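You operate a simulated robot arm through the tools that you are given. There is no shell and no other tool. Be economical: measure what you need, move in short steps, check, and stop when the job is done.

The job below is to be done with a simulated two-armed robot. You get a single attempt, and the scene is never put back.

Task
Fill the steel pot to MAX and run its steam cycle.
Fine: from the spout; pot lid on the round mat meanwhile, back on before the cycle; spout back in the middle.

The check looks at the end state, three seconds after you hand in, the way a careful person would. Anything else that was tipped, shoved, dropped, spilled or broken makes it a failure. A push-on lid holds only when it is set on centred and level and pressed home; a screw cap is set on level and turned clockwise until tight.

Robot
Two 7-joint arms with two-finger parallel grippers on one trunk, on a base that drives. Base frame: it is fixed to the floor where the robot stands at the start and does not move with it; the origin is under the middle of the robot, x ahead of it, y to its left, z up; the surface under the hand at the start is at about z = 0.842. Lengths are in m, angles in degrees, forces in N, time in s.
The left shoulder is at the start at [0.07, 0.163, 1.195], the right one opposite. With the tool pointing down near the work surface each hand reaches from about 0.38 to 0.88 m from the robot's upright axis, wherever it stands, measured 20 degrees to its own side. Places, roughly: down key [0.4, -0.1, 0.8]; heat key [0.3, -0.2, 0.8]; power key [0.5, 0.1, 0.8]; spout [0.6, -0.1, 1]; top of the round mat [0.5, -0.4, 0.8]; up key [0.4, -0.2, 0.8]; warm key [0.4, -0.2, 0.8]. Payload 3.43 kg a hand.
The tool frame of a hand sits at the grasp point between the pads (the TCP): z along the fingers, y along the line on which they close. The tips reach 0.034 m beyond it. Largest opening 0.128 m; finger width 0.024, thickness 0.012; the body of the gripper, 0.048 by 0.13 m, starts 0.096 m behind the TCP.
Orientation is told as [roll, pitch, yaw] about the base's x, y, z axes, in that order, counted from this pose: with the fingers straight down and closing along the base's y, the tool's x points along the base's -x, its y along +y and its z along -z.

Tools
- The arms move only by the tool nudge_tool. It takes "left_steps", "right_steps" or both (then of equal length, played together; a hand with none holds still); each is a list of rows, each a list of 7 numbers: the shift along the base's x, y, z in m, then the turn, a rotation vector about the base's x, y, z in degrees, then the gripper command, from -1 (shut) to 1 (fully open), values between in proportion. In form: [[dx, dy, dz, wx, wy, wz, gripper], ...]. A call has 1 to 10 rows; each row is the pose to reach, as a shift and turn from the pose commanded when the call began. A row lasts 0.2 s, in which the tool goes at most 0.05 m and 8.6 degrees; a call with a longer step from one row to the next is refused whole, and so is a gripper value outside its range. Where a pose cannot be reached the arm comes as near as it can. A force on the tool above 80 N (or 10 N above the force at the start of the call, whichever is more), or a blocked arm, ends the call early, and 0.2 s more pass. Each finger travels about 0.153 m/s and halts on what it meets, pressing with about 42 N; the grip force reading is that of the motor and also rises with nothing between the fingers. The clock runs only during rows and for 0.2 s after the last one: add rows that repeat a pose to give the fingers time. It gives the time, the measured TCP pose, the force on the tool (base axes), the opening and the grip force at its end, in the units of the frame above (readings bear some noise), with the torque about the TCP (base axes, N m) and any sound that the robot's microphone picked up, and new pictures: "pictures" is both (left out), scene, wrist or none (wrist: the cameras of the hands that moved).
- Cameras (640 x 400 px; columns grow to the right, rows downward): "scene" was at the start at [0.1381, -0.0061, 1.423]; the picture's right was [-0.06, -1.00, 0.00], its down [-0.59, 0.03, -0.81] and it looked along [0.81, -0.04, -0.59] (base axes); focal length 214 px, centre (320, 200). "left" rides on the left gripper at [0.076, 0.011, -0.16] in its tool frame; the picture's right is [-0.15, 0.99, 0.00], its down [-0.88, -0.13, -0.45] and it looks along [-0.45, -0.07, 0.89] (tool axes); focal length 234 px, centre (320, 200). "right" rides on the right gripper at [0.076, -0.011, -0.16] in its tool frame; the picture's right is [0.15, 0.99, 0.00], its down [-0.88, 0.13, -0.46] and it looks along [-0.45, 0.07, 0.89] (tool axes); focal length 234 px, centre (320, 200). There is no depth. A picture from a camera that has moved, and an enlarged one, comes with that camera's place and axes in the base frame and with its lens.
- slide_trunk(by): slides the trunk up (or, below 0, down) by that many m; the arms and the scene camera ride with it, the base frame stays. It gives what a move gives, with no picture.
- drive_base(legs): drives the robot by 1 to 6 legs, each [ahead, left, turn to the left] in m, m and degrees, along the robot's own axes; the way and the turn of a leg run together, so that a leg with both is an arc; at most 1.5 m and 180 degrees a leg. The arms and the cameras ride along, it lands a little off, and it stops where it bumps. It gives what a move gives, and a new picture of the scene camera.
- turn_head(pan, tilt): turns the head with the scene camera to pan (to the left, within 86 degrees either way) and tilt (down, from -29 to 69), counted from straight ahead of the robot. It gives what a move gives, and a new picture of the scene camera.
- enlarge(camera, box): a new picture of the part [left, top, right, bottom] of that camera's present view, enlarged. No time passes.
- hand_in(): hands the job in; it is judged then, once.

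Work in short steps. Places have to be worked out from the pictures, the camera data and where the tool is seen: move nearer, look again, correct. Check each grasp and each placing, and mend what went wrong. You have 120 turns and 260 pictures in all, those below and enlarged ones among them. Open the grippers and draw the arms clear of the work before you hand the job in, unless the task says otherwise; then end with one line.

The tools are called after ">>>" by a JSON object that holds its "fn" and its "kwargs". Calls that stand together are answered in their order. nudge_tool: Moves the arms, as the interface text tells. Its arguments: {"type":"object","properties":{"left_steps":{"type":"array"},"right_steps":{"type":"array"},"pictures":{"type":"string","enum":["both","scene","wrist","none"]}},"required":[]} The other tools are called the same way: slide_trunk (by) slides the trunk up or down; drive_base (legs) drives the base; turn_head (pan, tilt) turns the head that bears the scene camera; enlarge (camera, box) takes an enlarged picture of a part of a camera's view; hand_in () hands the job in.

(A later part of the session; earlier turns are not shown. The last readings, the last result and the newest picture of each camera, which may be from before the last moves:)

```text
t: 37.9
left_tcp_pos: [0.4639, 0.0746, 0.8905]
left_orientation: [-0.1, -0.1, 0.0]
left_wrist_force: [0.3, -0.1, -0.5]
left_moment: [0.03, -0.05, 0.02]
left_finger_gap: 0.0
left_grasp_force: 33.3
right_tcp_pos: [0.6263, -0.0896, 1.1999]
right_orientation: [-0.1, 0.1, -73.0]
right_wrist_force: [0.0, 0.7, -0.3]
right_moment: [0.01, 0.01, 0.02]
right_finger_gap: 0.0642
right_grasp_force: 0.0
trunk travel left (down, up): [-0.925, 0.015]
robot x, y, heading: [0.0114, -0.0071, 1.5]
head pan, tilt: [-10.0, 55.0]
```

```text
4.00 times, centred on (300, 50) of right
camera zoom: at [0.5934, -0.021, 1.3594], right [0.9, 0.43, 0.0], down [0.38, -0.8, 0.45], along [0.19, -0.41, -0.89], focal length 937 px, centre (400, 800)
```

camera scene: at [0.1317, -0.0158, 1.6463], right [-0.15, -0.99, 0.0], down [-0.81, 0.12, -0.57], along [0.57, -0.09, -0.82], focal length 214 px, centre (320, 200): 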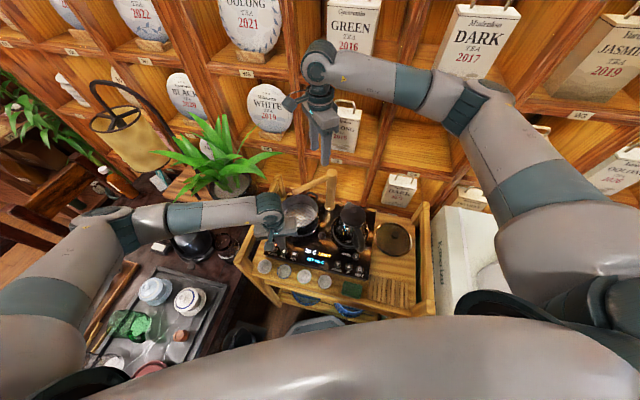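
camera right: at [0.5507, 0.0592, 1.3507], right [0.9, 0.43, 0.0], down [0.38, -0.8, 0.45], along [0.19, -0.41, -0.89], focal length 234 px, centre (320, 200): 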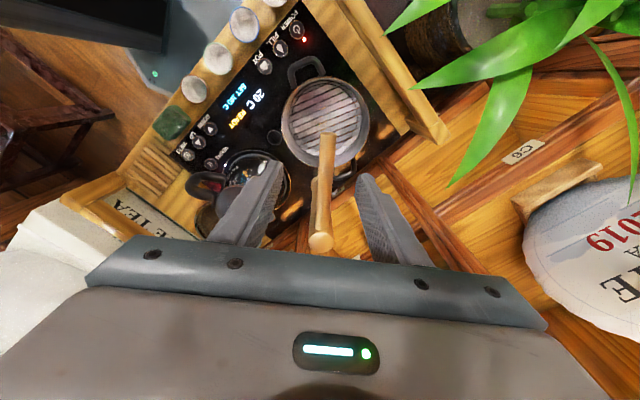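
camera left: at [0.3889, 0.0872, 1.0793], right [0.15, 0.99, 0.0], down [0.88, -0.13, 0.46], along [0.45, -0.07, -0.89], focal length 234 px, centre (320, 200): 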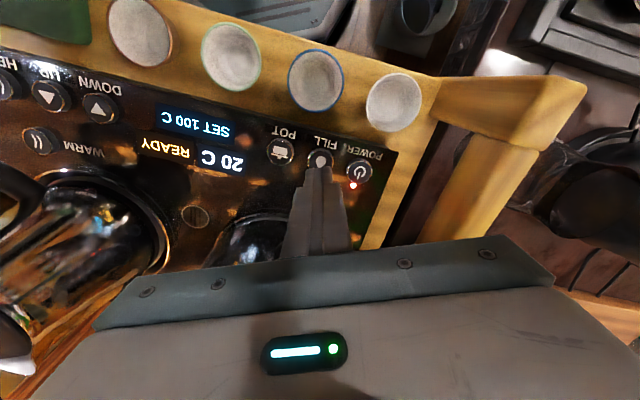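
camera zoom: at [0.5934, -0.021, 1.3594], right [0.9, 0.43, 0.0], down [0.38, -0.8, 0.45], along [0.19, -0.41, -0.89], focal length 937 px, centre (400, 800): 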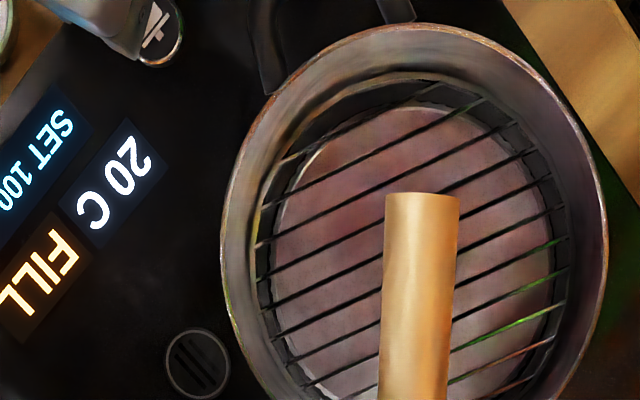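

Still filling and well below the rim. I'll continue in short waits.

>>> {"fn": "nudge_tool", "kwargs": {"left_steps": [[0, 0, 0, 0, 0, 0, -1], [0, 0, 0, 0, 0, 0, -1], [0, 0, 0, 0, 0, 0, -1], [0, 0, 0, 0, 0, 0, -1], [0, 0, 0, 0, 0, 0, -1], [0, 0, 0, 0, 0, 0, -1], [0, 0, 0, 0, 0, 0, -1]], "pictures": "none"}}

>>> {"fn": "enlarge", "kwargs": {"camera": "scene", "box": [290, 190, 340, 220]}}

>>> {"fn": "enlarge", "kwargs": {"camera": "right", "box": [220, 0, 380, 100]}}

```text
t: 39.5
left_tcp_pos: [0.4623, 0.0742, 0.8915]
left_orientation: [-0.1, -0.2, -0.1]
left_wrist_force: [0.4, -0.5, -0.3]
left_moment: [0.0, 0.02, -0.02]
left_finger_gap: 0.0
left_grasp_force: 32.8
right_tcp_pos: [0.6272, -0.0875, 1.2006]
right_orientation: [-0.1, 0.1, -72.9]
right_wrist_force: [0.6, -0.2, 0.1]
right_moment: [0.03, 0.02, 0.02]
right_finger_gap: 0.0641
right_grasp_force: 0.0
trunk travel left (down, up): [-0.925, 0.015]
robot x, y, heading: [0.0094, -0.0061, 1.4]
head pan, tilt: [-10.0, 55.0]
```

```text
12.80 times, centred on (315, 205) of scene
camera zoom: at [0.1317, -0.0154, 1.6462], right [-0.15, -0.99, 0.0], down [-0.81, 0.12, -0.57], along [0.57, -0.09, -0.82], focal length 2745 px, centre (384, 136)
```

zoom: 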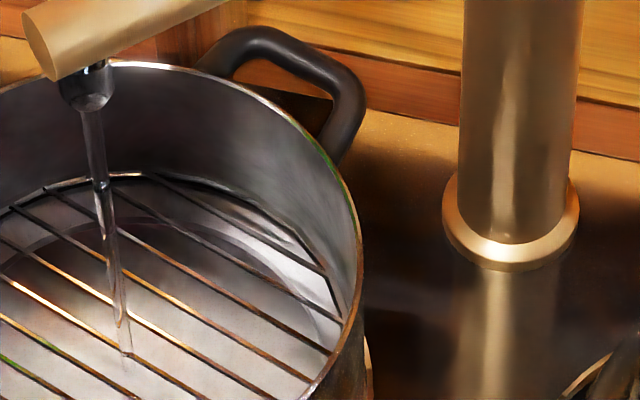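

```text
4.00 times, centred on (300, 50) of right
camera zoom: at [0.5934, -0.021, 1.3594], right [0.9, 0.43, 0.0], down [0.38, -0.8, 0.45], along [0.19, -0.41, -0.89], focal length 937 px, centre (400, 800)
```

zoom: 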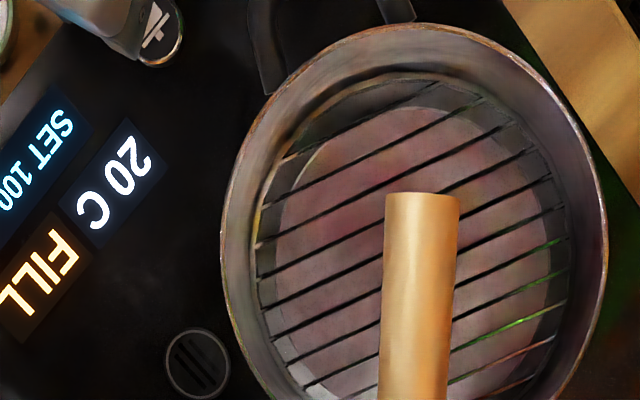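

>>> {"fn": "nudge_tool", "kwargs": {"left_steps": [[0, 0, 0, 0, 0, 0, -1], [0, 0, 0, 0, 0, 0, -1], [0, 0, 0, 0, 0, 0, -1], [0, 0, 0, 0, 0, 0, -1], [0, 0, 0, 0, 0, 0, -1], [0, 0, 0, 0, 0, 0, -1], [0, 0, 0, 0, 0, 0, -1]], "pictures": "none"}}

>>> {"fn": "enlarge", "kwargs": {"camera": "scene", "box": [280, 190, 345, 265]}}

>>> {"fn": "enlarge", "kwargs": {"camera": "right", "box": [270, 0, 380, 100]}}

```text
t: 41.1
left_tcp_pos: [0.4631, 0.0746, 0.8921]
left_orientation: [0.0, -0.1, 0.0]
left_wrist_force: [-0.1, -0.2, 0.1]
left_moment: [0.01, -0.01, 0.0]
left_finger_gap: 0.0
left_grasp_force: 33.1
right_tcp_pos: [0.6257, -0.0901, 1.2006]
right_orientation: [-0.1, 0.2, -73.0]
right_wrist_force: [-0.3, 0.3, -0.2]
right_moment: [0.0, 0.02, 0.0]
right_finger_gap: 0.064
right_grasp_force: 0.1
trunk travel left (down, up): [-0.925, 0.015]
robot x, y, heading: [0.0095, -0.0041, 1.4]
head pan, tilt: [-10.0, 55.0]
```

```text
5.33 times, centred on (312, 228) of scene
camera zoom: at [0.1317, -0.0154, 1.6462], right [-0.15, -0.99, 0.0], down [-0.81, 0.12, -0.57], along [0.57, -0.09, -0.82], focal length 1144 px, centre (360, 53)
```

zoom: 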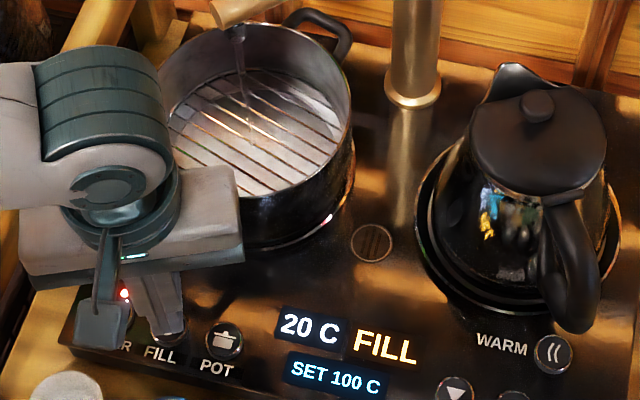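

```text
4.00 times, centred on (325, 50) of right
camera zoom: at [0.5934, -0.021, 1.3594], right [0.9, 0.43, 0.0], down [0.38, -0.8, 0.45], along [0.19, -0.41, -0.89], focal length 937 px, centre (300, 800)
```

zoom: 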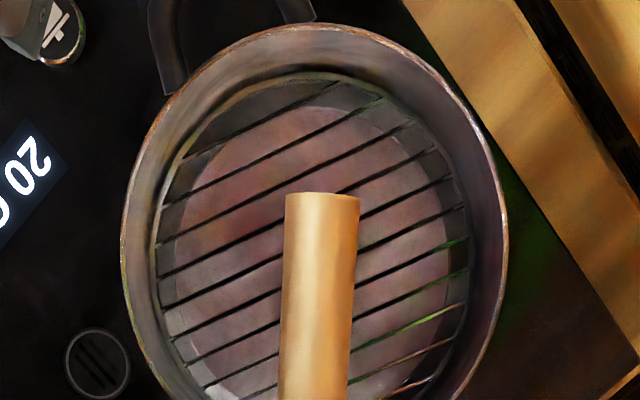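

>>> {"fn": "nudge_tool", "kwargs": {"left_steps": [[0, 0, 0, 0, 0, 0, -1], [0, 0, 0, 0, 0, 0, -1], [0, 0, 0, 0, 0, 0, -1], [0, 0, 0, 0, 0, 0, -1], [0, 0, 0, 0, 0, 0, -1], [0, 0, 0, 0, 0, 0, -1], [0, 0, 0, 0, 0, 0, -1]], "pictures": "none"}}

>>> {"fn": "enlarge", "kwargs": {"camera": "scene", "box": [280, 190, 345, 265]}}

>>> {"fn": "enlarge", "kwargs": {"camera": "right", "box": [270, 0, 380, 100]}}

```text
t: 42.7
left_tcp_pos: [0.4635, 0.075, 0.8918]
left_orientation: [-0.1, -0.2, 0.0]
left_wrist_force: [0.6, 0.7, -0.6]
left_moment: [-0.02, -0.02, -0.01]
left_finger_gap: 0.0001
left_grasp_force: 32.9
right_tcp_pos: [0.6261, -0.0882, 1.2003]
right_orientation: [-0.1, 0.1, -73.0]
right_wrist_force: [0.3, -0.1, -0.3]
right_moment: [-0.02, 0.0, -0.02]
right_finger_gap: 0.0641
right_grasp_force: 0.1
trunk travel left (down, up): [-0.925, 0.015]
robot x, y, heading: [0.0107, -0.0075, 1.5]
head pan, tilt: [-10.0, 55.0]
```

```text
5.33 times, centred on (312, 228) of scene
camera zoom: at [0.1317, -0.0154, 1.6462], right [-0.15, -0.99, 0.0], down [-0.81, 0.12, -0.57], along [0.57, -0.09, -0.82], focal length 1144 px, centre (360, 53)
```

zoom: 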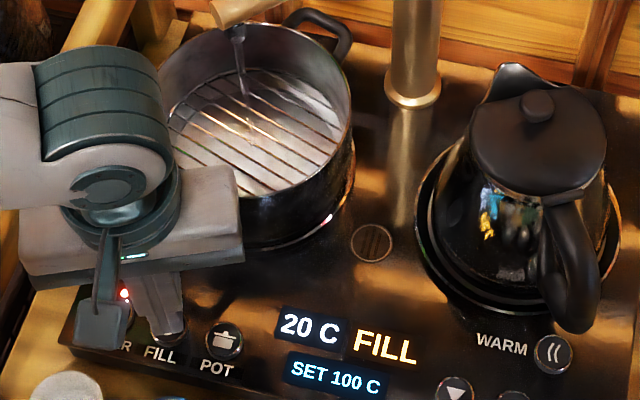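

```text
4.00 times, centred on (325, 50) of right
camera zoom: at [0.5934, -0.021, 1.3594], right [0.9, 0.43, 0.0], down [0.38, -0.8, 0.45], along [0.19, -0.41, -0.89], focal length 937 px, centre (300, 800)
```

zoom: 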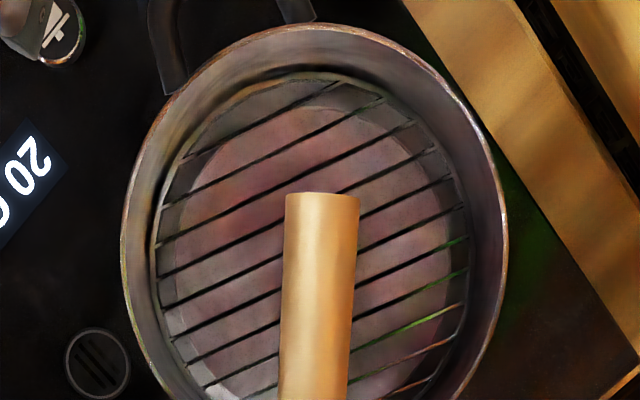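

Rising slowly. I'll take a longer wait.

>>> {"fn": "nudge_tool", "kwargs": {"left_steps": [[0, 0, 0, 0, 0, 0, -1], [0, 0, 0, 0, 0, 0, -1], [0, 0, 0, 0, 0, 0, -1], [0, 0, 0, 0, 0, 0, -1], [0, 0, 0, 0, 0, 0, -1], [0, 0, 0, 0, 0, 0, -1], [0, 0, 0, 0, 0, 0, -1], [0, 0, 0, 0, 0, 0, -1], [0, 0, 0, 0, 0, 0, -1], [0, 0, 0, 0, 0, 0, -1]], "pictures": "none"}}

>>> {"fn": "enlarge", "kwargs": {"camera": "scene", "box": [290, 188, 325, 225]}}

>>> {"fn": "enlarge", "kwargs": {"camera": "right", "box": [220, 0, 380, 100]}}

```text
t: 44.9
left_tcp_pos: [0.4635, 0.075, 0.8906]
left_orientation: [-0.1, 0.0, -0.1]
left_wrist_force: [-1.0, -0.5, -0.6]
left_moment: [0.0, 0.03, 0.01]
left_finger_gap: 0.0
left_grasp_force: 33.0
right_tcp_pos: [0.6255, -0.0885, 1.1992]
right_orientation: [-0.1, 0.1, -73.0]
right_wrist_force: [-0.7, 0.0, -0.2]
right_moment: [0.0, 0.0, -0.01]
right_finger_gap: 0.0639
right_grasp_force: 0.1
trunk travel left (down, up): [-0.925, 0.015]
robot x, y, heading: [0.0065, -0.0025, 1.5]
head pan, tilt: [-10.0, 55.0]
```

```text
10.81 times, centred on (308, 206) of scene
camera zoom: at [0.1317, -0.0154, 1.6462], right [-0.15, -0.99, 0.0], down [-0.81, 0.12, -0.57], along [0.57, -0.09, -0.82], focal length 2319 px, centre (455, 130)
```

zoom: 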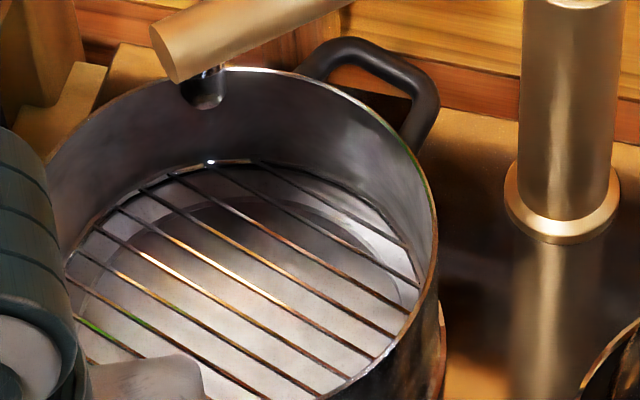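

```text
4.00 times, centred on (300, 50) of right
camera zoom: at [0.5934, -0.021, 1.3594], right [0.9, 0.43, 0.0], down [0.38, -0.8, 0.45], along [0.19, -0.41, -0.89], focal length 937 px, centre (400, 800)
```

zoom: 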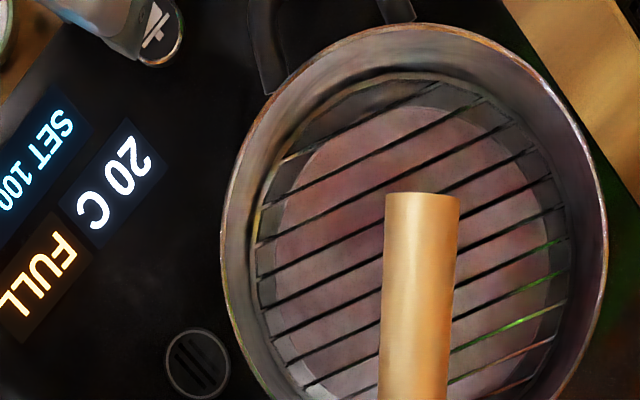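

The display says FULL: the pump stopped itself at MAX with water at the rack. I'll retract the left hand up and out.

>>> {"fn": "nudge_tool", "kwargs": {"left_steps": [[0, 0, 0.045, 0, 0, 0, -1], [0, 0, 0.09, 0, 0, 0, -1], [-0.01, 0.005, 0.135, 0, 0, 0, -1], [-0.02, 0.01, 0.18, 0, 0, 0, -1], [-0.03, 0.03, 0.22, 0, 0, 0, -1], [-0.04, 0.06, 0.25, 0, 0, 0, -1], [-0.05, 0.1, 0.265, 0, 0, 0, -1], [-0.06, 0.14, 0.27, 0, 0, 0, -1], [-0.07, 0.18, 0.27, 0, 0, 0, -1]], "pictures": "none"}}

>>> {"fn": "nudge_tool", "kwargs": {"right_steps": [[-0.012, 0.028, 0, 0, 0, 0, 0], [-0.024, 0.056, 0, 0, 0, 0, 0], [-0.037, 0.082, 0, 0, 0, 0, 0], [-0.037, 0.082, -0.04, 0, 0, 0, -0.2]]}}

>>> {"fn": "enlarge", "kwargs": {"camera": "right", "box": [200, 50, 440, 250]}}

```text
t: 46.9
left_tcp_pos: [0.3925, 0.2575, 1.1598]
left_orientation: [-0.1, -0.1, -0.1]
left_wrist_force: [0.1, 0.8, 0.4]
left_moment: [0.02, -0.01, 0.02]
left_finger_gap: 0.0
left_grasp_force: 32.9
right_tcp_pos: [0.6249, -0.0879, 1.2016]
right_orientation: [0.0, -0.1, -73.2]
right_wrist_force: [0.5, -0.4, -0.3]
right_moment: [0.0, -0.01, 0.01]
right_finger_gap: 0.0641
right_grasp_force: 0.1
trunk travel left (down, up): [-0.925, 0.015]
robot x, y, heading: [0.0134, -0.0025, 1.3]
head pan, tilt: [-10.0, 55.0]
```

```text
t: 47.9
left_tcp_pos: [0.3949, 0.2547, 1.1604]
left_orientation: [0.1, 0.0, -0.1]
left_wrist_force: [-0.8, 0.4, -0.7]
left_moment: [0.01, 0.01, -0.02]
left_finger_gap: 0.0002
left_grasp_force: 32.7
right_tcp_pos: [0.5938, -0.0093, 1.1574]
right_orientation: [-0.1, 0.1, -73.0]
right_wrist_force: [0.3, 0.1, 0.5]
right_moment: [0.02, 0.0, 0.02]
right_finger_gap: 0.0514
right_grasp_force: 0.1
trunk travel left (down, up): [-0.925, 0.015]
robot x, y, heading: [0.0108, -0.0051, 1.3]
head pan, tilt: [-10.0, 55.0]
camera scene: at [0.1331, -0.0168, 1.6462], right [-0.15, -0.99, 0.0], down [-0.81, 0.12, -0.57], along [0.57, -0.09, -0.82], focal length 214 px, centre (320, 200)
camera right: at [0.5603, 0.0583, 1.3162], right [0.9, 0.43, 0.0], down [0.38, -0.81, 0.45], along [0.19, -0.41, -0.89], focal length 234 px, centre (320, 200)
```

scene: 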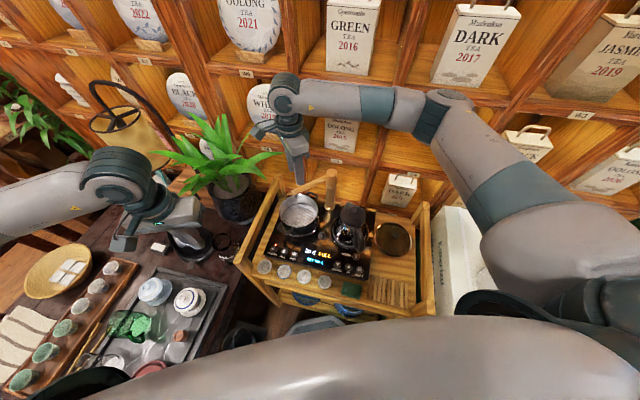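
right: 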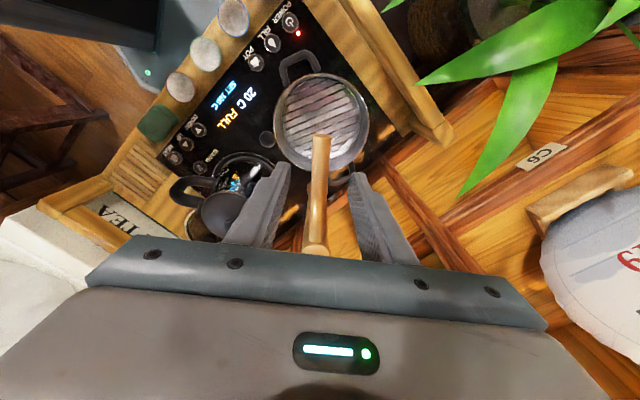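

```text
2.00 times, centred on (320, 150) of right
camera zoom: at [0.5603, 0.0583, 1.3162], right [0.9, 0.43, 0.0], down [0.38, -0.81, 0.45], along [0.19, -0.41, -0.89], focal length 468 px, centre (320, 300)
```

zoom: 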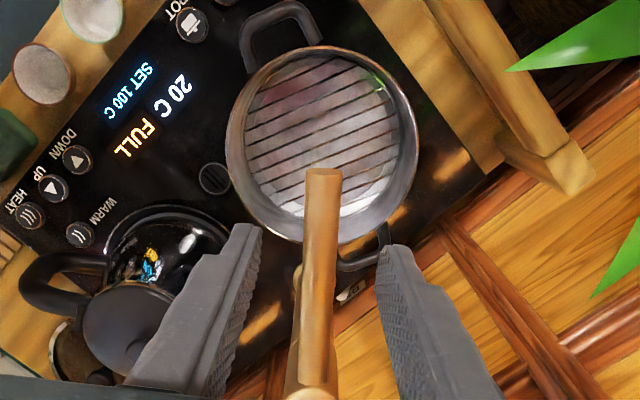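

Straddling well. I'll lower and swing back along the same arc to the original azimuth, then narrow the fingers to centre it.

>>> {"fn": "nudge_tool", "kwargs": {"right_steps": [[0, 0, -0.045, 0, 0, 0, -0.2], [0, 0, -0.09, 0, 0, 0, -0.2]], "pictures": "none"}}

>>> {"fn": "nudge_tool", "kwargs": {"right_steps": [[-0.0165, -0.0068, 0, 0, 0, 8, -0.2], [-0.0319, -0.0153, 0, 0, 0, 16, -0.2], [-0.046, -0.0259, 0, 0, 0, 24, -0.2], [-0.0584, -0.0383, 0, 0, 0, 32, -0.2], [-0.069, -0.0524, 0, 0, 0, 40, -0.2], [-0.0775, -0.0678, 0, 0, 0, 48, -0.2], [-0.0795, -0.0722, 0, 0, 0, 50, -0.2], [-0.0795, -0.0722, 0, 0, 0, 50, -0.5], [-0.0795, -0.0722, 0, 0, 0, 50, -0.57]]}}

>>> {"fn": "enlarge", "kwargs": {"camera": "right", "box": [160, 0, 480, 200]}}

```text
t: 48.5
left_tcp_pos: [0.396, 0.2549, 1.1584]
left_orientation: [0.0, 0.0, -0.1]
left_wrist_force: [0.9, -0.3, 0.2]
left_moment: [0.01, 0.01, 0.02]
left_finger_gap: 0.0
left_grasp_force: 32.8
right_tcp_pos: [0.5913, -0.0099, 1.0688]
right_orientation: [-0.1, 0.1, -73.0]
right_wrist_force: [-0.3, 0.7, -0.4]
right_moment: [0.0, 0.0, -0.01]
right_finger_gap: 0.0511
right_grasp_force: 0.0
trunk travel left (down, up): [-0.925, 0.015]
robot x, y, heading: [0.0105, -0.0039, 1.3]
head pan, tilt: [-10.0, 55.0]
```

```text
t: 50.5
left_tcp_pos: [0.3947, 0.2539, 1.1597]
left_orientation: [-0.1, -0.1, 0.0]
left_wrist_force: [0.5, 0.3, -0.3]
left_moment: [0.0, -0.02, 0.01]
left_finger_gap: 0.0
left_grasp_force: 33.7
right_tcp_pos: [0.5107, -0.0804, 1.0695]
right_orientation: [-0.1, 0.1, -23.0]
right_wrist_force: [0.1, 1.1, -1.1]
right_moment: [-0.04, 0.0, 0.01]
right_finger_gap: 0.0276
right_grasp_force: 0.1
trunk travel left (down, up): [-0.925, 0.015]
robot x, y, heading: [0.008, -0.0016, 1.5]
head pan, tilt: [-10.0, 55.0]
camera scene: at [0.1315, -0.0154, 1.6463], right [-0.15, -0.99, 0.0], down [-0.81, 0.12, -0.57], along [0.57, -0.09, -0.82], focal length 214 px, centre (320, 200)
camera right: at [0.437, -0.0612, 1.229], right [0.25, 0.97, 0.0], down [0.86, -0.22, 0.45], along [0.44, -0.11, -0.89], focal length 234 px, centre (320, 200)
```

scene: 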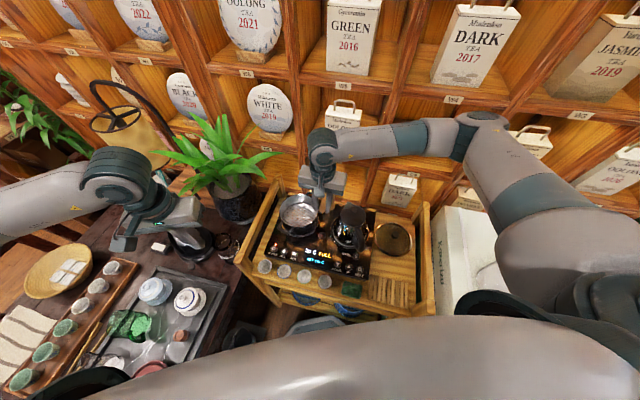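
right: 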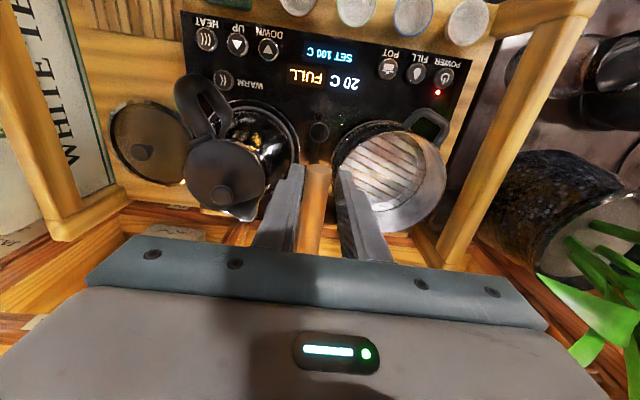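

```text
2.00 times, centred on (320, 100) of right
camera zoom: at [0.437, -0.0612, 1.229], right [0.25, 0.97, 0.0], down [0.86, -0.22, 0.45], along [0.44, -0.11, -0.89], focal length 468 px, centre (320, 400)
```

zoom: 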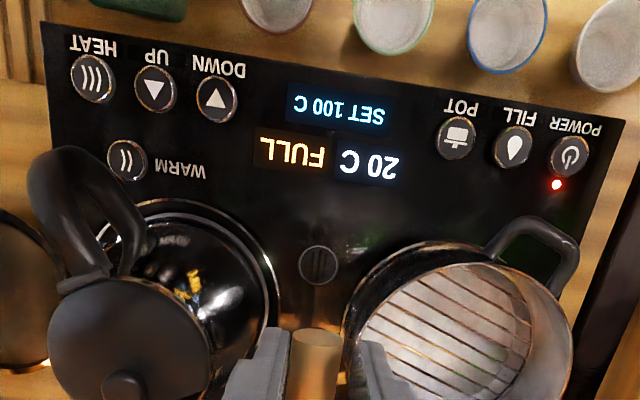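

The spout is back in the middle, in line with the drain as before. I'll open, rise and travel back over the lid.

>>> {"fn": "nudge_tool", "kwargs": {"right_steps": [[0, 0, 0, 0, 0, 0, 0], [0, 0, 0.04, 0, 0, 0, 0], [0, 0, 0.08, 0, 0, 0, 0], [0, 0, 0.13, 0, 0, 0, 0], [-0.007, -0.04, 0.14, 0, 0, 4, 0], [-0.014, -0.085, 0.14, 0, 0, 8, 0], [-0.021, -0.13, 0.14, 0, 0, 12, 0], [-0.028, -0.175, 0.14, 0, 0, 16, 0], [-0.035, -0.22, 0.14, 0, 0, 20, 0], [-0.042, -0.26, 0.14, 0, 0, 23, 0]], "pictures": "scene"}}

>>> {"fn": "enlarge", "kwargs": {"camera": "scene", "box": [260, 160, 420, 280]}}

>>> {"fn": "nudge_tool", "kwargs": {"right_steps": [[-0.009, -0.035, 0, 0, 0, 0, 0], [-0.009, -0.035, -0.05, 0, 0, 0, 0], [-0.009, -0.035, -0.1, 0, 0, 0, 0], [-0.009, -0.035, -0.15, 0, 0, 0, 0], [-0.009, -0.035, -0.2, 0, 0, 0, 0], [-0.009, -0.035, -0.23, 0, 0, 0, 0]]}}

>>> {"fn": "enlarge", "kwargs": {"camera": "right", "box": [200, 50, 440, 250]}}

```text
t: 52.7
left_tcp_pos: [0.3924, 0.2541, 1.16]
left_orientation: [0.0, -0.2, 0.0]
left_wrist_force: [-0.5, 0.8, 0.0]
left_moment: [0.0, -0.01, -0.07]
left_finger_gap: 0.0
left_grasp_force: 33.3
right_tcp_pos: [0.4667, -0.3378, 1.2106]
right_orientation: [0.0, 0.1, 0.1]
right_wrist_force: [-0.2, 0.1, 0.4]
right_moment: [0.02, -0.01, 0.03]
right_finger_gap: 0.064
right_grasp_force: 0.1
trunk travel left (down, up): [-0.925, 0.015]
robot x, y, heading: [0.0072, -0.0028, 1.1]
head pan, tilt: [-10.0, 55.0]
camera scene: at [0.1297, -0.0169, 1.6464], right [-0.15, -0.99, 0.0], down [-0.81, 0.12, -0.57], along [0.57, -0.09, -0.82], focal length 214 px, centre (320, 200)
```

scene: 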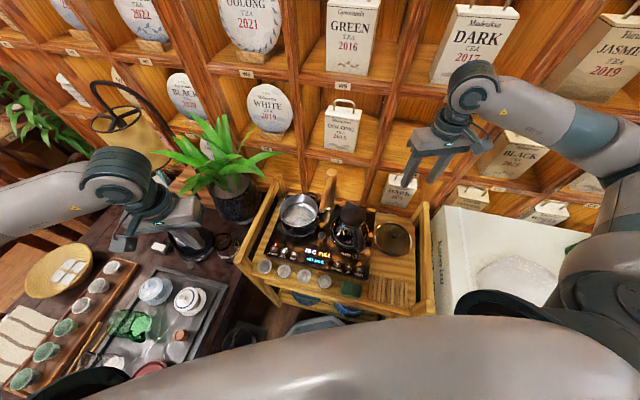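

```text
3.33 times, centred on (340, 220) of scene
camera zoom: at [0.1297, -0.0169, 1.6464], right [-0.15, -0.99, 0.0], down [-0.81, 0.12, -0.57], along [0.57, -0.09, -0.82], focal length 715 px, centre (253, 133)
```

zoom: 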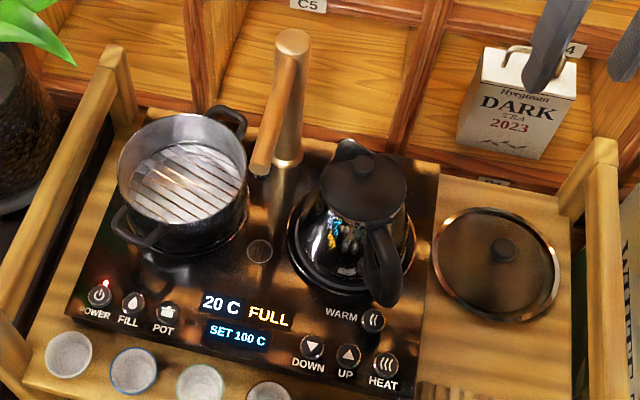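

```text
t: 54.1
left_tcp_pos: [0.3942, 0.2543, 1.16]
left_orientation: [-0.1, 0.0, 0.1]
left_wrist_force: [0.2, 0.2, -0.7]
left_moment: [0.02, -0.01, -0.01]
left_finger_gap: 0.0001
left_grasp_force: 32.9
right_tcp_pos: [0.4573, -0.3747, 0.9793]
right_orientation: [-0.1, 0.2, 0.1]
right_wrist_force: [0.5, 0.3, -0.6]
right_moment: [-0.01, 0.01, 0.02]
right_finger_gap: 0.064
right_grasp_force: 0.0
trunk travel left (down, up): [-0.925, 0.015]
robot x, y, heading: [0.0116, -0.0049, 1.3]
head pan, tilt: [-10.0, 55.0]
camera scene: at [0.1325, -0.015, 1.6462], right [-0.15, -0.99, 0.0], down [-0.81, 0.12, -0.57], along [0.57, -0.09, -0.82], focal length 214 px, centre (320, 200)
camera right: at [0.3819, -0.386, 1.1386], right [-0.15, 0.99, 0.0], down [0.88, 0.13, 0.45], along [0.45, 0.07, -0.89], focal length 234 px, centre (320, 200)
```

scene: 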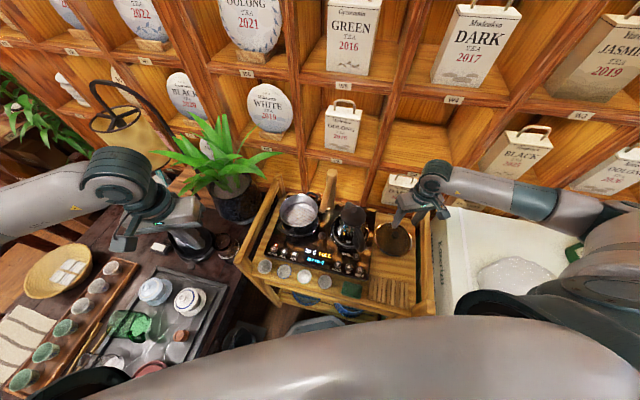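
right: 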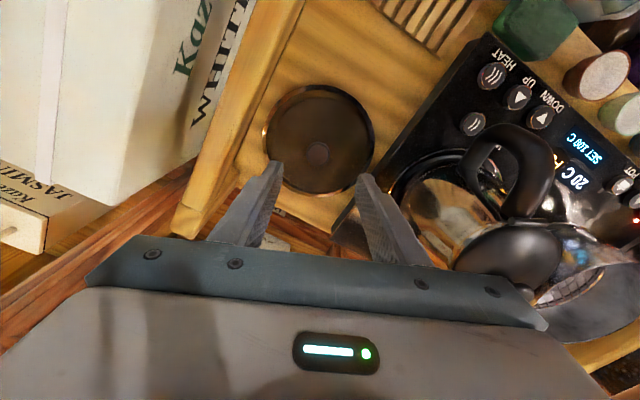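

```text
2.00 times, centred on (320, 150) of right
camera zoom: at [0.3819, -0.386, 1.1386], right [-0.15, 0.99, 0.0], down [0.88, 0.13, 0.45], along [0.45, 0.07, -0.89], focal length 468 px, centre (320, 300)
```

zoom: 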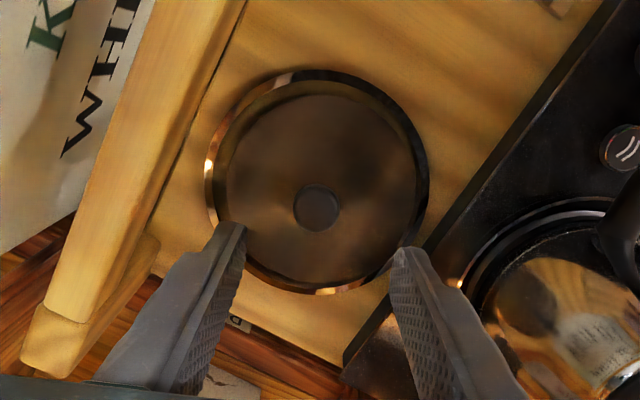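

The knob is at about (0.461, -0.375). I'll descend around it to the release height.

>>> {"fn": "nudge_tool", "kwargs": {"right_steps": [[0.002, 0, -0.045, 0, 0, 0, 0], [0.002, 0, -0.085, 0, 0, 0, 0], [0.002, 0, -0.105, 0, 0, 0, 0], [0.002, 0, -0.113, 0, 0, 0, 0]], "pictures": "wrist"}}

```text
t: 55.1
left_tcp_pos: [0.3944, 0.2557, 1.159]
left_orientation: [-0.1, -0.1, -0.1]
left_wrist_force: [0.1, -1.0, -0.3]
left_moment: [0.02, 0.0, 0.01]
left_finger_gap: 0.0
left_grasp_force: 32.6
right_tcp_pos: [0.4611, -0.3747, 0.8641]
right_orientation: [-0.1, 0.1, 0.0]
right_wrist_force: [1.6, 0.2, 0.5]
right_moment: [-0.01, 0.03, 0.02]
right_finger_gap: 0.0639
right_grasp_force: 0.0
trunk travel left (down, up): [-0.925, 0.015]
robot x, y, heading: [0.0082, -0.0044, 1.4]
head pan, tilt: [-10.0, 55.0]
camera right: at [0.3852, -0.3874, 1.0245], right [-0.15, 0.99, 0.0], down [0.88, 0.13, 0.45], along [0.45, 0.07, -0.89], focal length 234 px, centre (320, 200)
```

right: 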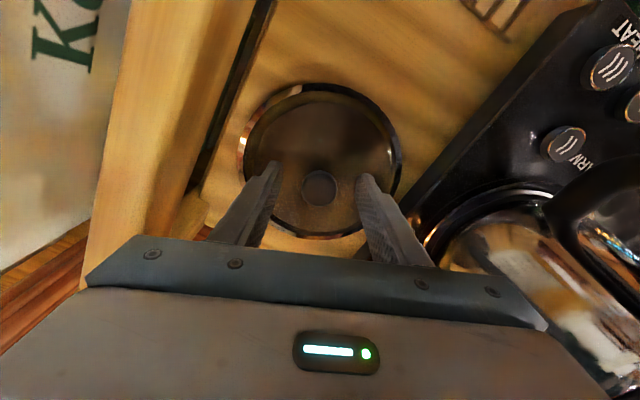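

Knob at column 320, row 187, the same as at the first grasp. I'll close, then lift.

>>> {"fn": "nudge_tool", "kwargs": {"right_steps": [[0, 0, 0, 0, 0, 0, -0.5], [0, 0, 0, 0, 0, 0, -1], [0, 0, 0, 0, 0, 0, -1]], "pictures": "none"}}

>>> {"fn": "nudge_tool", "kwargs": {"right_steps": [[0, 0, 0.02, 0, 0, 0, -1], [0, 0, 0.065, 0, 0, 0, -1], [0, 0, 0.11, 0, 0, 0, -1], [0, 0, 0.155, 0, 0, 0, -1], [0, 0, 0.2, 0, 0, 0, -1], [0, 0, 0.245, 0, 0, 0, -1], [0, 0, 0.29, 0, 0, 0, -1], [0, 0, 0.336, 0, 0, 0, -1]], "pictures": "wrist"}}

```text
t: 55.9
left_tcp_pos: [0.394, 0.2553, 1.1601]
left_orientation: [-0.2, -0.1, 0.0]
left_wrist_force: [0.1, -0.2, 0.1]
left_moment: [-0.03, 0.01, 0.01]
left_finger_gap: 0.0001
left_grasp_force: 33.3
right_tcp_pos: [0.461, -0.3758, 0.866]
right_orientation: [0.0, 0.1, -0.1]
right_wrist_force: [0.6, -0.6, 0.2]
right_moment: [-0.05, -0.01, 0.03]
right_finger_gap: 0.0283
right_grasp_force: 41.7
trunk travel left (down, up): [-0.925, 0.015]
robot x, y, heading: [0.0096, -0.0057, 1.2]
head pan, tilt: [-10.0, 55.0]
```

```text
t: 57.7
left_tcp_pos: [0.394, 0.255, 1.1592]
left_orientation: [-0.1, -0.2, 0.0]
left_wrist_force: [0.5, 0.2, -0.6]
left_moment: [0.0, -0.01, 0.03]
left_finger_gap: 0.0001
left_grasp_force: 33.5
right_tcp_pos: [0.4596, -0.3734, 1.2042]
right_orientation: [-0.2, 0.2, 0.0]
right_wrist_force: [-0.1, -0.3, -0.9]
right_moment: [0.0, -0.03, -0.01]
right_finger_gap: 0.0285
right_grasp_force: 41.9
trunk travel left (down, up): [-0.925, 0.015]
robot x, y, heading: [0.0057, -0.0047, 1.5]
head pan, tilt: [-10.0, 55.0]
camera right: at [0.384, -0.3849, 1.3639], right [-0.15, 0.99, 0.0], down [0.88, 0.13, 0.45], along [0.45, 0.07, -0.89], focal length 234 px, centre (320, 200)
```

right: 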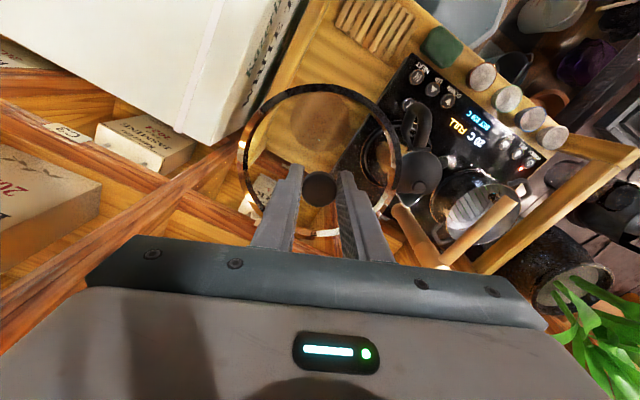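

Lid held level. I'll carry it back over the pot at z 1.20.

>>> {"fn": "nudge_tool", "kwargs": {"right_steps": [[0.0139, 0.0416, 0, 0, 0, 0, -1], [0.0279, 0.0832, 0, 0, 0, 0, -1], [0.0418, 0.1249, 0, 0, 0, 0, -1], [0.0558, 0.1665, 0, 0, 0, 0, -1], [0.0697, 0.2081, 0, 0, 0, 0, -1], [0.0837, 0.2497, 0, 0, 0, 0, -1], [0.0976, 0.2914, 0, 0, 0, 0, -1], [0.1116, 0.333, 0, 0, 0, 0, -1], [0.1255, 0.3746, 0, 0, 0, 0, -1]], "pictures": "none"}}

>>> {"fn": "nudge_tool", "kwargs": {"right_steps": [[0, 0, -0.05, 0, 0, 0, -1], [0, 0, -0.1, 0, 0, 0, -1], [0, 0, -0.14, 0, 0, 0, -1], [0, 0, -0.16, 0, 0, 0, -1]]}}

>>> {"fn": "enlarge", "kwargs": {"camera": "right", "box": [220, 60, 440, 250]}}

>>> {"fn": "enlarge", "kwargs": {"camera": "scene", "box": [270, 160, 360, 250]}}

```text
t: 59.7
left_tcp_pos: [0.3949, 0.2565, 1.1599]
left_orientation: [-0.2, -0.1, 0.0]
left_wrist_force: [-0.1, 0.7, -0.7]
left_moment: [-0.05, -0.03, -0.01]
left_finger_gap: 0.0
left_grasp_force: 33.3
right_tcp_pos: [0.5854, 0.0006, 1.2028]
right_orientation: [-0.1, 0.1, -0.1]
right_wrist_force: [-0.4, 0.4, -1.9]
right_moment: [-0.01, -0.01, -0.02]
right_finger_gap: 0.0284
right_grasp_force: 41.9
trunk travel left (down, up): [-0.925, 0.015]
robot x, y, heading: [0.0051, -0.0065, 1.3]
head pan, tilt: [-10.0, 55.0]
```

```text
t: 60.7
left_tcp_pos: [0.3944, 0.2549, 1.1601]
left_orientation: [-0.1, -0.1, -0.1]
left_wrist_force: [0.5, -0.5, 0.0]
left_moment: [-0.02, 0.04, 0.01]
left_finger_gap: 0.0003
left_grasp_force: 33.4
right_tcp_pos: [0.5882, 0.0001, 1.0415]
right_orientation: [0.0, 0.0, 0.0]
right_wrist_force: [-1.0, -0.3, -1.5]
right_moment: [0.0, -0.02, -0.01]
right_finger_gap: 0.0284
right_grasp_force: 41.7
trunk travel left (down, up): [-0.925, 0.015]
robot x, y, heading: [0.0143, -0.0049, 1.4]
head pan, tilt: [-10.0, 55.0]
camera scene: at [0.1321, -0.0157, 1.6462], right [-0.15, -0.99, 0.0], down [-0.81, 0.12, -0.57], along [0.57, -0.09, -0.82], focal length 214 px, centre (320, 200)
camera right: at [0.5122, -0.0118, 1.2006], right [-0.15, 0.99, 0.0], down [0.88, 0.13, 0.45], along [0.45, 0.07, -0.89], focal length 234 px, centre (320, 200)
```

scene: 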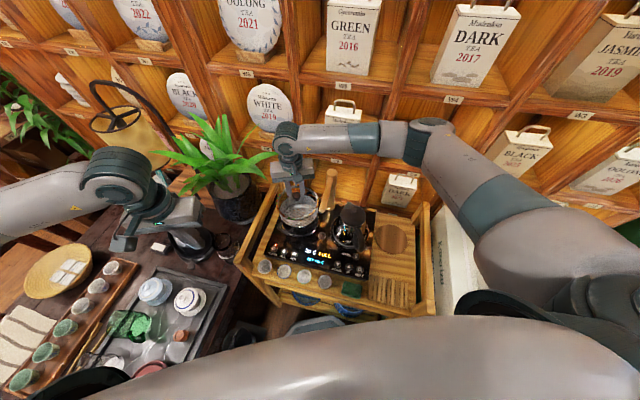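
right: 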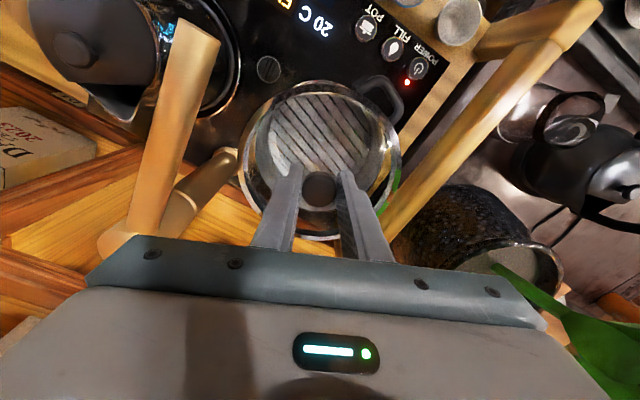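

```text
2.11 times, centred on (330, 155) of right
camera zoom: at [0.5122, -0.0118, 1.2006], right [-0.15, 0.99, 0.0], down [0.88, 0.13, 0.45], along [0.45, 0.07, -0.89], focal length 493 px, centre (299, 295)
```

zoom: 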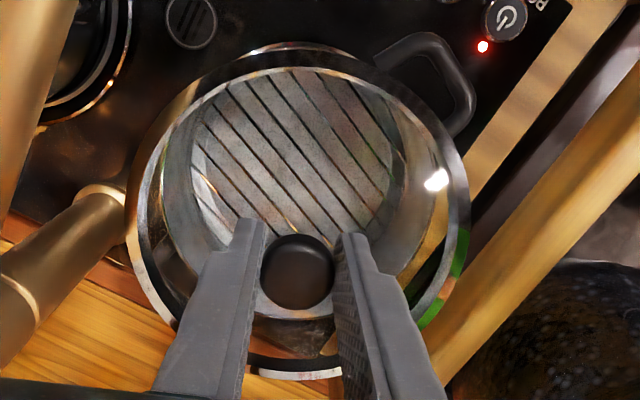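

```text
4.44 times, centred on (315, 205) of scene
camera zoom: at [0.1321, -0.0157, 1.6462], right [-0.15, -0.99, 0.0], down [-0.81, 0.12, -0.57], along [0.57, -0.09, -0.82], focal length 953 px, centre (342, 178)
```

zoom: 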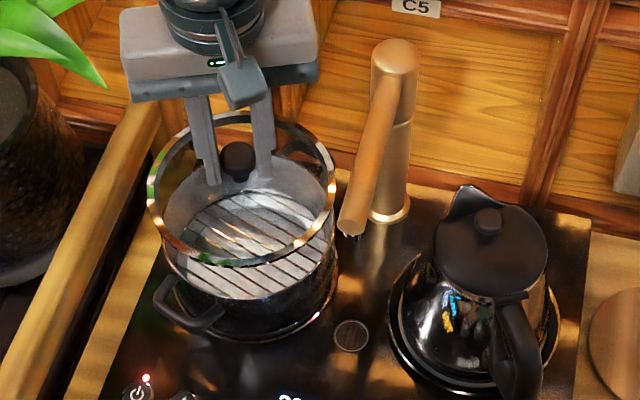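

The alignment matches the pictures from when the lid was lifted, to within about 1 mm. I'll lower towards the seat at z≈0.9925.

>>> {"fn": "nudge_tool", "kwargs": {"right_steps": [[-0.0005, 0, -0.02, 0, 0, 0, -1], [-0.0005, 0, -0.035, 0, 0, 0, -1], [-0.0005, 0, -0.042, 0, 0, 0, -1], [-0.0005, 0, -0.046, 0, 0, 0, -1]], "pictures": "none"}}

>>> {"fn": "nudge_tool", "kwargs": {"right_steps": [[0, 0, -0.002, 0, 0, 0, -1], [0, 0, -0.004, 0, 0, 0, -1], [0, 0, -0.006, 0, 0, 0, -1]]}}

>>> {"fn": "enlarge", "kwargs": {"camera": "scene", "box": [270, 170, 350, 240]}}

```text
t: 61.7
left_tcp_pos: [0.3945, 0.2548, 1.1596]
left_orientation: [-0.1, -0.2, 0.0]
left_wrist_force: [0.3, 0.5, 0.1]
left_moment: [0.0, 0.02, 0.01]
left_finger_gap: 0.0
left_grasp_force: 32.8
right_tcp_pos: [0.5872, -0.0002, 0.9968]
right_orientation: [-0.1, 0.1, 0.0]
right_wrist_force: [0.4, 0.7, -0.9]
right_moment: [0.0, 0.01, -0.04]
right_finger_gap: 0.0285
right_grasp_force: 42.0
trunk travel left (down, up): [-0.925, 0.015]
robot x, y, heading: [0.008, -0.0066, 1.4]
head pan, tilt: [-10.0, 55.0]
```

```text
t: 62.5
left_tcp_pos: [0.394, 0.2548, 1.1601]
left_orientation: [-0.1, 0.0, 0.1]
left_wrist_force: [-1.3, 0.2, -0.4]
left_moment: [0.0, 0.04, 0.04]
left_finger_gap: 0.0002
left_grasp_force: 32.9
right_tcp_pos: [0.5875, 0.0004, 0.9917]
right_orientation: [-0.2, 0.0, -0.1]
right_wrist_force: [0.1, -0.7, -1.5]
right_moment: [0.02, 0.0, -0.02]
right_finger_gap: 0.0283
right_grasp_force: 42.3
trunk travel left (down, up): [-0.925, 0.015]
robot x, y, heading: [0.009, -0.0024, 1.5]
head pan, tilt: [-10.0, 55.0]
camera scene: at [0.1319, -0.0153, 1.6462], right [-0.15, -0.99, 0.0], down [-0.81, 0.12, -0.57], along [0.57, -0.09, -0.82], focal length 214 px, centre (320, 200)
camera right: at [0.5113, -0.0116, 1.1498], right [-0.15, 0.99, 0.0], down [0.88, 0.13, 0.45], along [0.45, 0.07, -0.89], focal length 234 px, centre (320, 200)
```

scene: 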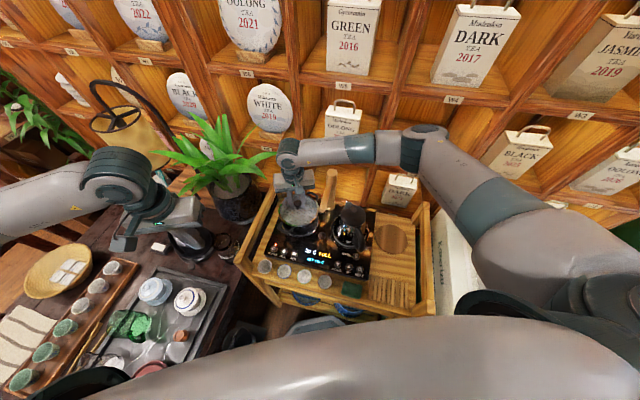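
right: 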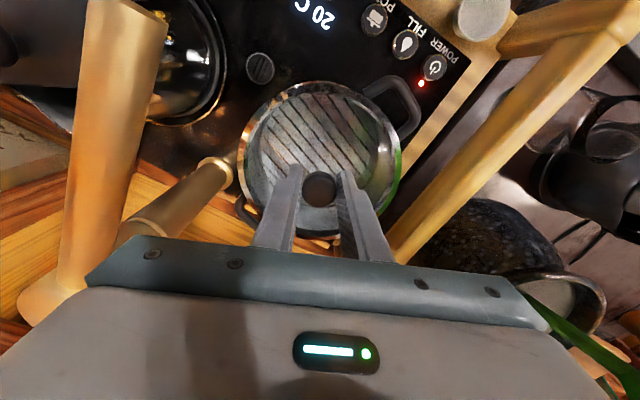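

```text
5.71 times, centred on (310, 205) of scene
camera zoom: at [0.1319, -0.0153, 1.6462], right [-0.15, -0.99, 0.0], down [-0.81, 0.12, -0.57], along [0.57, -0.09, -0.82], focal length 1226 px, centre (377, 171)
```

zoom: 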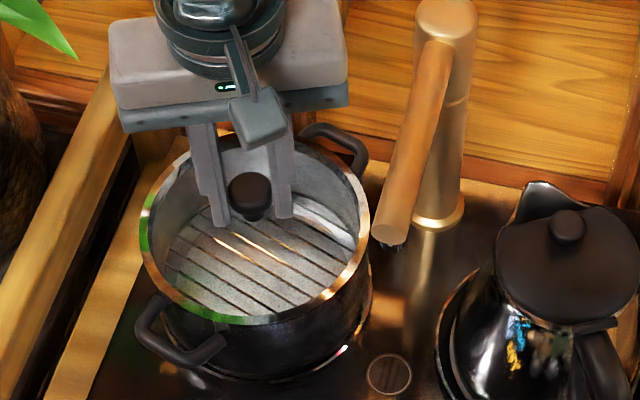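

No contact force yet because I gripped about 2 mm lower on the knob this time. I'll keep pressing gently.

>>> {"fn": "nudge_tool", "kwargs": {"right_steps": [[0, 0, -0.002, 0, 0, 0, -1], [0, 0, -0.004, 0, 0, 0, -1]], "pictures": "none"}}

>>> {"fn": "nudge_tool", "kwargs": {"right_steps": [[0, 0, -0.002, 0, 0, 0, -1], [0, 0, -0.003, 0, 0, 0, -1]], "pictures": "none"}}

```text
t: 63.1
left_tcp_pos: [0.3924, 0.2536, 1.1614]
left_orientation: [0.0, -0.2, 0.0]
left_wrist_force: [0.0, -0.1, 0.2]
left_moment: [-0.01, 0.0, 0.02]
left_finger_gap: 0.0
left_grasp_force: 33.2
right_tcp_pos: [0.5873, 0.0008, 0.9903]
right_orientation: [0.1, -0.1, 0.1]
right_wrist_force: [0.2, -3.0, 21.9]
right_moment: [-0.11, 0.56, -0.05]
right_finger_gap: 0.0288
right_grasp_force: 41.9
trunk travel left (down, up): [-0.925, 0.015]
robot x, y, heading: [0.008, -0.0037, 1.4]
head pan, tilt: [-10.0, 55.0]
```

```text
t: 63.7
left_tcp_pos: [0.3907, 0.2547, 1.1624]
left_orientation: [0.0, -0.3, 0.0]
left_wrist_force: [0.2, -0.3, -0.1]
left_moment: [-0.01, -0.03, 0.02]
left_finger_gap: 0.0
left_grasp_force: 32.2
right_tcp_pos: [0.5871, -0.0007, 0.9897]
right_orientation: [0.2, -0.5, -0.1]
right_wrist_force: [3.9, -6.7, 52.5]
right_moment: [-0.16, -0.17, -0.02]
right_finger_gap: 0.0288
right_grasp_force: 42.2
trunk travel left (down, up): [-0.925, 0.015]
robot x, y, heading: [0.0106, -0.0058, 1.3]
head pan, tilt: [-10.0, 55.0]
```

Seated hard at 0.990, pressed home with about 52 N. I'll relax the push, release and rise.

>>> {"fn": "nudge_tool", "kwargs": {"right_steps": [[0, 0, 0.003, 0, 0, 0, -1], [0, 0, 0.006, 0, 0, 0, -0.5], [0, 0, 0.006, 0, 0, 0, 0], [0, 0, 0.006, 0, 0, 0, 0]], "pictures": "none"}}

>>> {"fn": "nudge_tool", "kwargs": {"right_steps": [[0, 0, 0.04, 0, 0, 0, 0], [0, 0, 0.08, 0, 0, 0, 0], [0, 0, 0.12, 0, 0, 0, 0], [0, 0, 0.165, 0, 0, 0, 0], [0, 0, 0.21, 0, 0, 0, 0]], "pictures": "wrist"}}

>>> {"fn": "enlarge", "kwargs": {"camera": "scene", "box": [270, 170, 350, 240]}}

>>> {"fn": "enlarge", "kwargs": {"camera": "right", "box": [200, 40, 440, 190]}}

```text
t: 64.7
left_tcp_pos: [0.3944, 0.2543, 1.159]
left_orientation: [-0.1, -0.1, 0.0]
left_wrist_force: [1.1, 0.2, 0.7]
left_moment: [0.03, 0.02, -0.01]
left_finger_gap: 0.0
left_grasp_force: 33.0
right_tcp_pos: [0.5864, 0.0004, 0.989]
right_orientation: [-0.1, 0.1, 0.1]
right_wrist_force: [-0.4, 0.4, -0.7]
right_moment: [0.03, 0.0, 0.04]
right_finger_gap: 0.0641
right_grasp_force: 0.1
trunk travel left (down, up): [-0.925, 0.015]
robot x, y, heading: [0.0124, -0.0026, 1.3]
head pan, tilt: [-10.0, 55.0]
heard: snap
```

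```text
t: 65.9
left_tcp_pos: [0.3936, 0.2546, 1.1595]
left_orientation: [0.0, -0.1, 0.0]
left_wrist_force: [0.1, 0.3, -0.3]
left_moment: [0.02, -0.05, 0.02]
left_finger_gap: 0.0002
left_grasp_force: 33.0
right_tcp_pos: [0.5833, 0.0009, 1.2025]
right_orientation: [-0.1, 0.1, 0.1]
right_wrist_force: [-0.2, 0.3, 0.5]
right_moment: [-0.01, -0.02, 0.02]
right_finger_gap: 0.064
right_grasp_force: 0.0
trunk travel left (down, up): [-0.925, 0.015]
robot x, y, heading: [0.0112, -0.0069, 1.5]
head pan, tilt: [-10.0, 55.0]
camera right: at [0.5091, -0.011, 1.3619], right [-0.15, 0.99, 0.0], down [0.88, 0.13, 0.45], along [0.45, 0.07, -0.89], focal length 234 px, centre (320, 200)
```

right: 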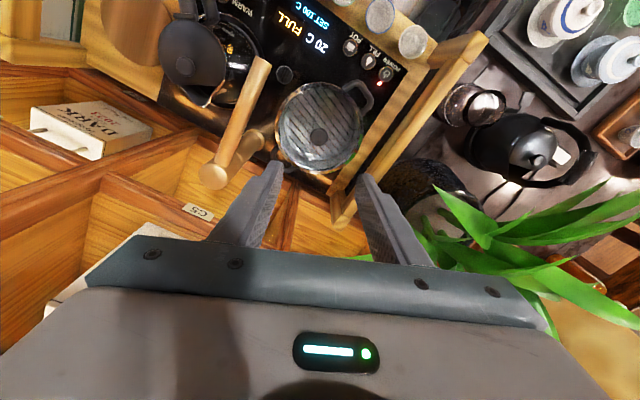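

```text
5.71 times, centred on (310, 205) of scene
camera zoom: at [0.1307, -0.0151, 1.6462], right [-0.15, -0.99, 0.0], down [-0.81, 0.12, -0.57], along [0.57, -0.09, -0.82], focal length 1226 px, centre (377, 171)
```

zoom: 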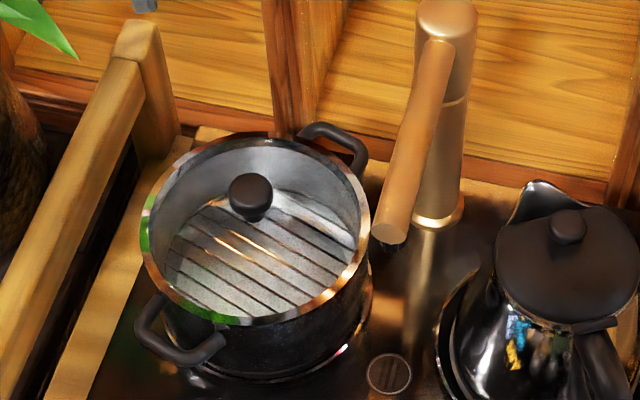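

```text
2.67 times, centred on (320, 115) of right
camera zoom: at [0.5091, -0.011, 1.3619], right [-0.15, 0.99, 0.0], down [0.88, 0.13, 0.45], along [0.45, 0.07, -0.89], focal length 624 px, centre (320, 427)
```

zoom: 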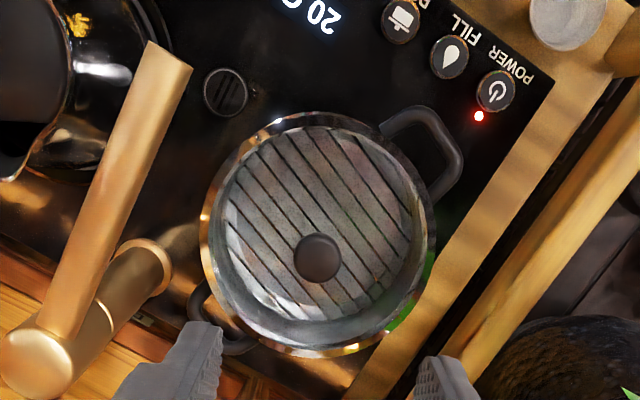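

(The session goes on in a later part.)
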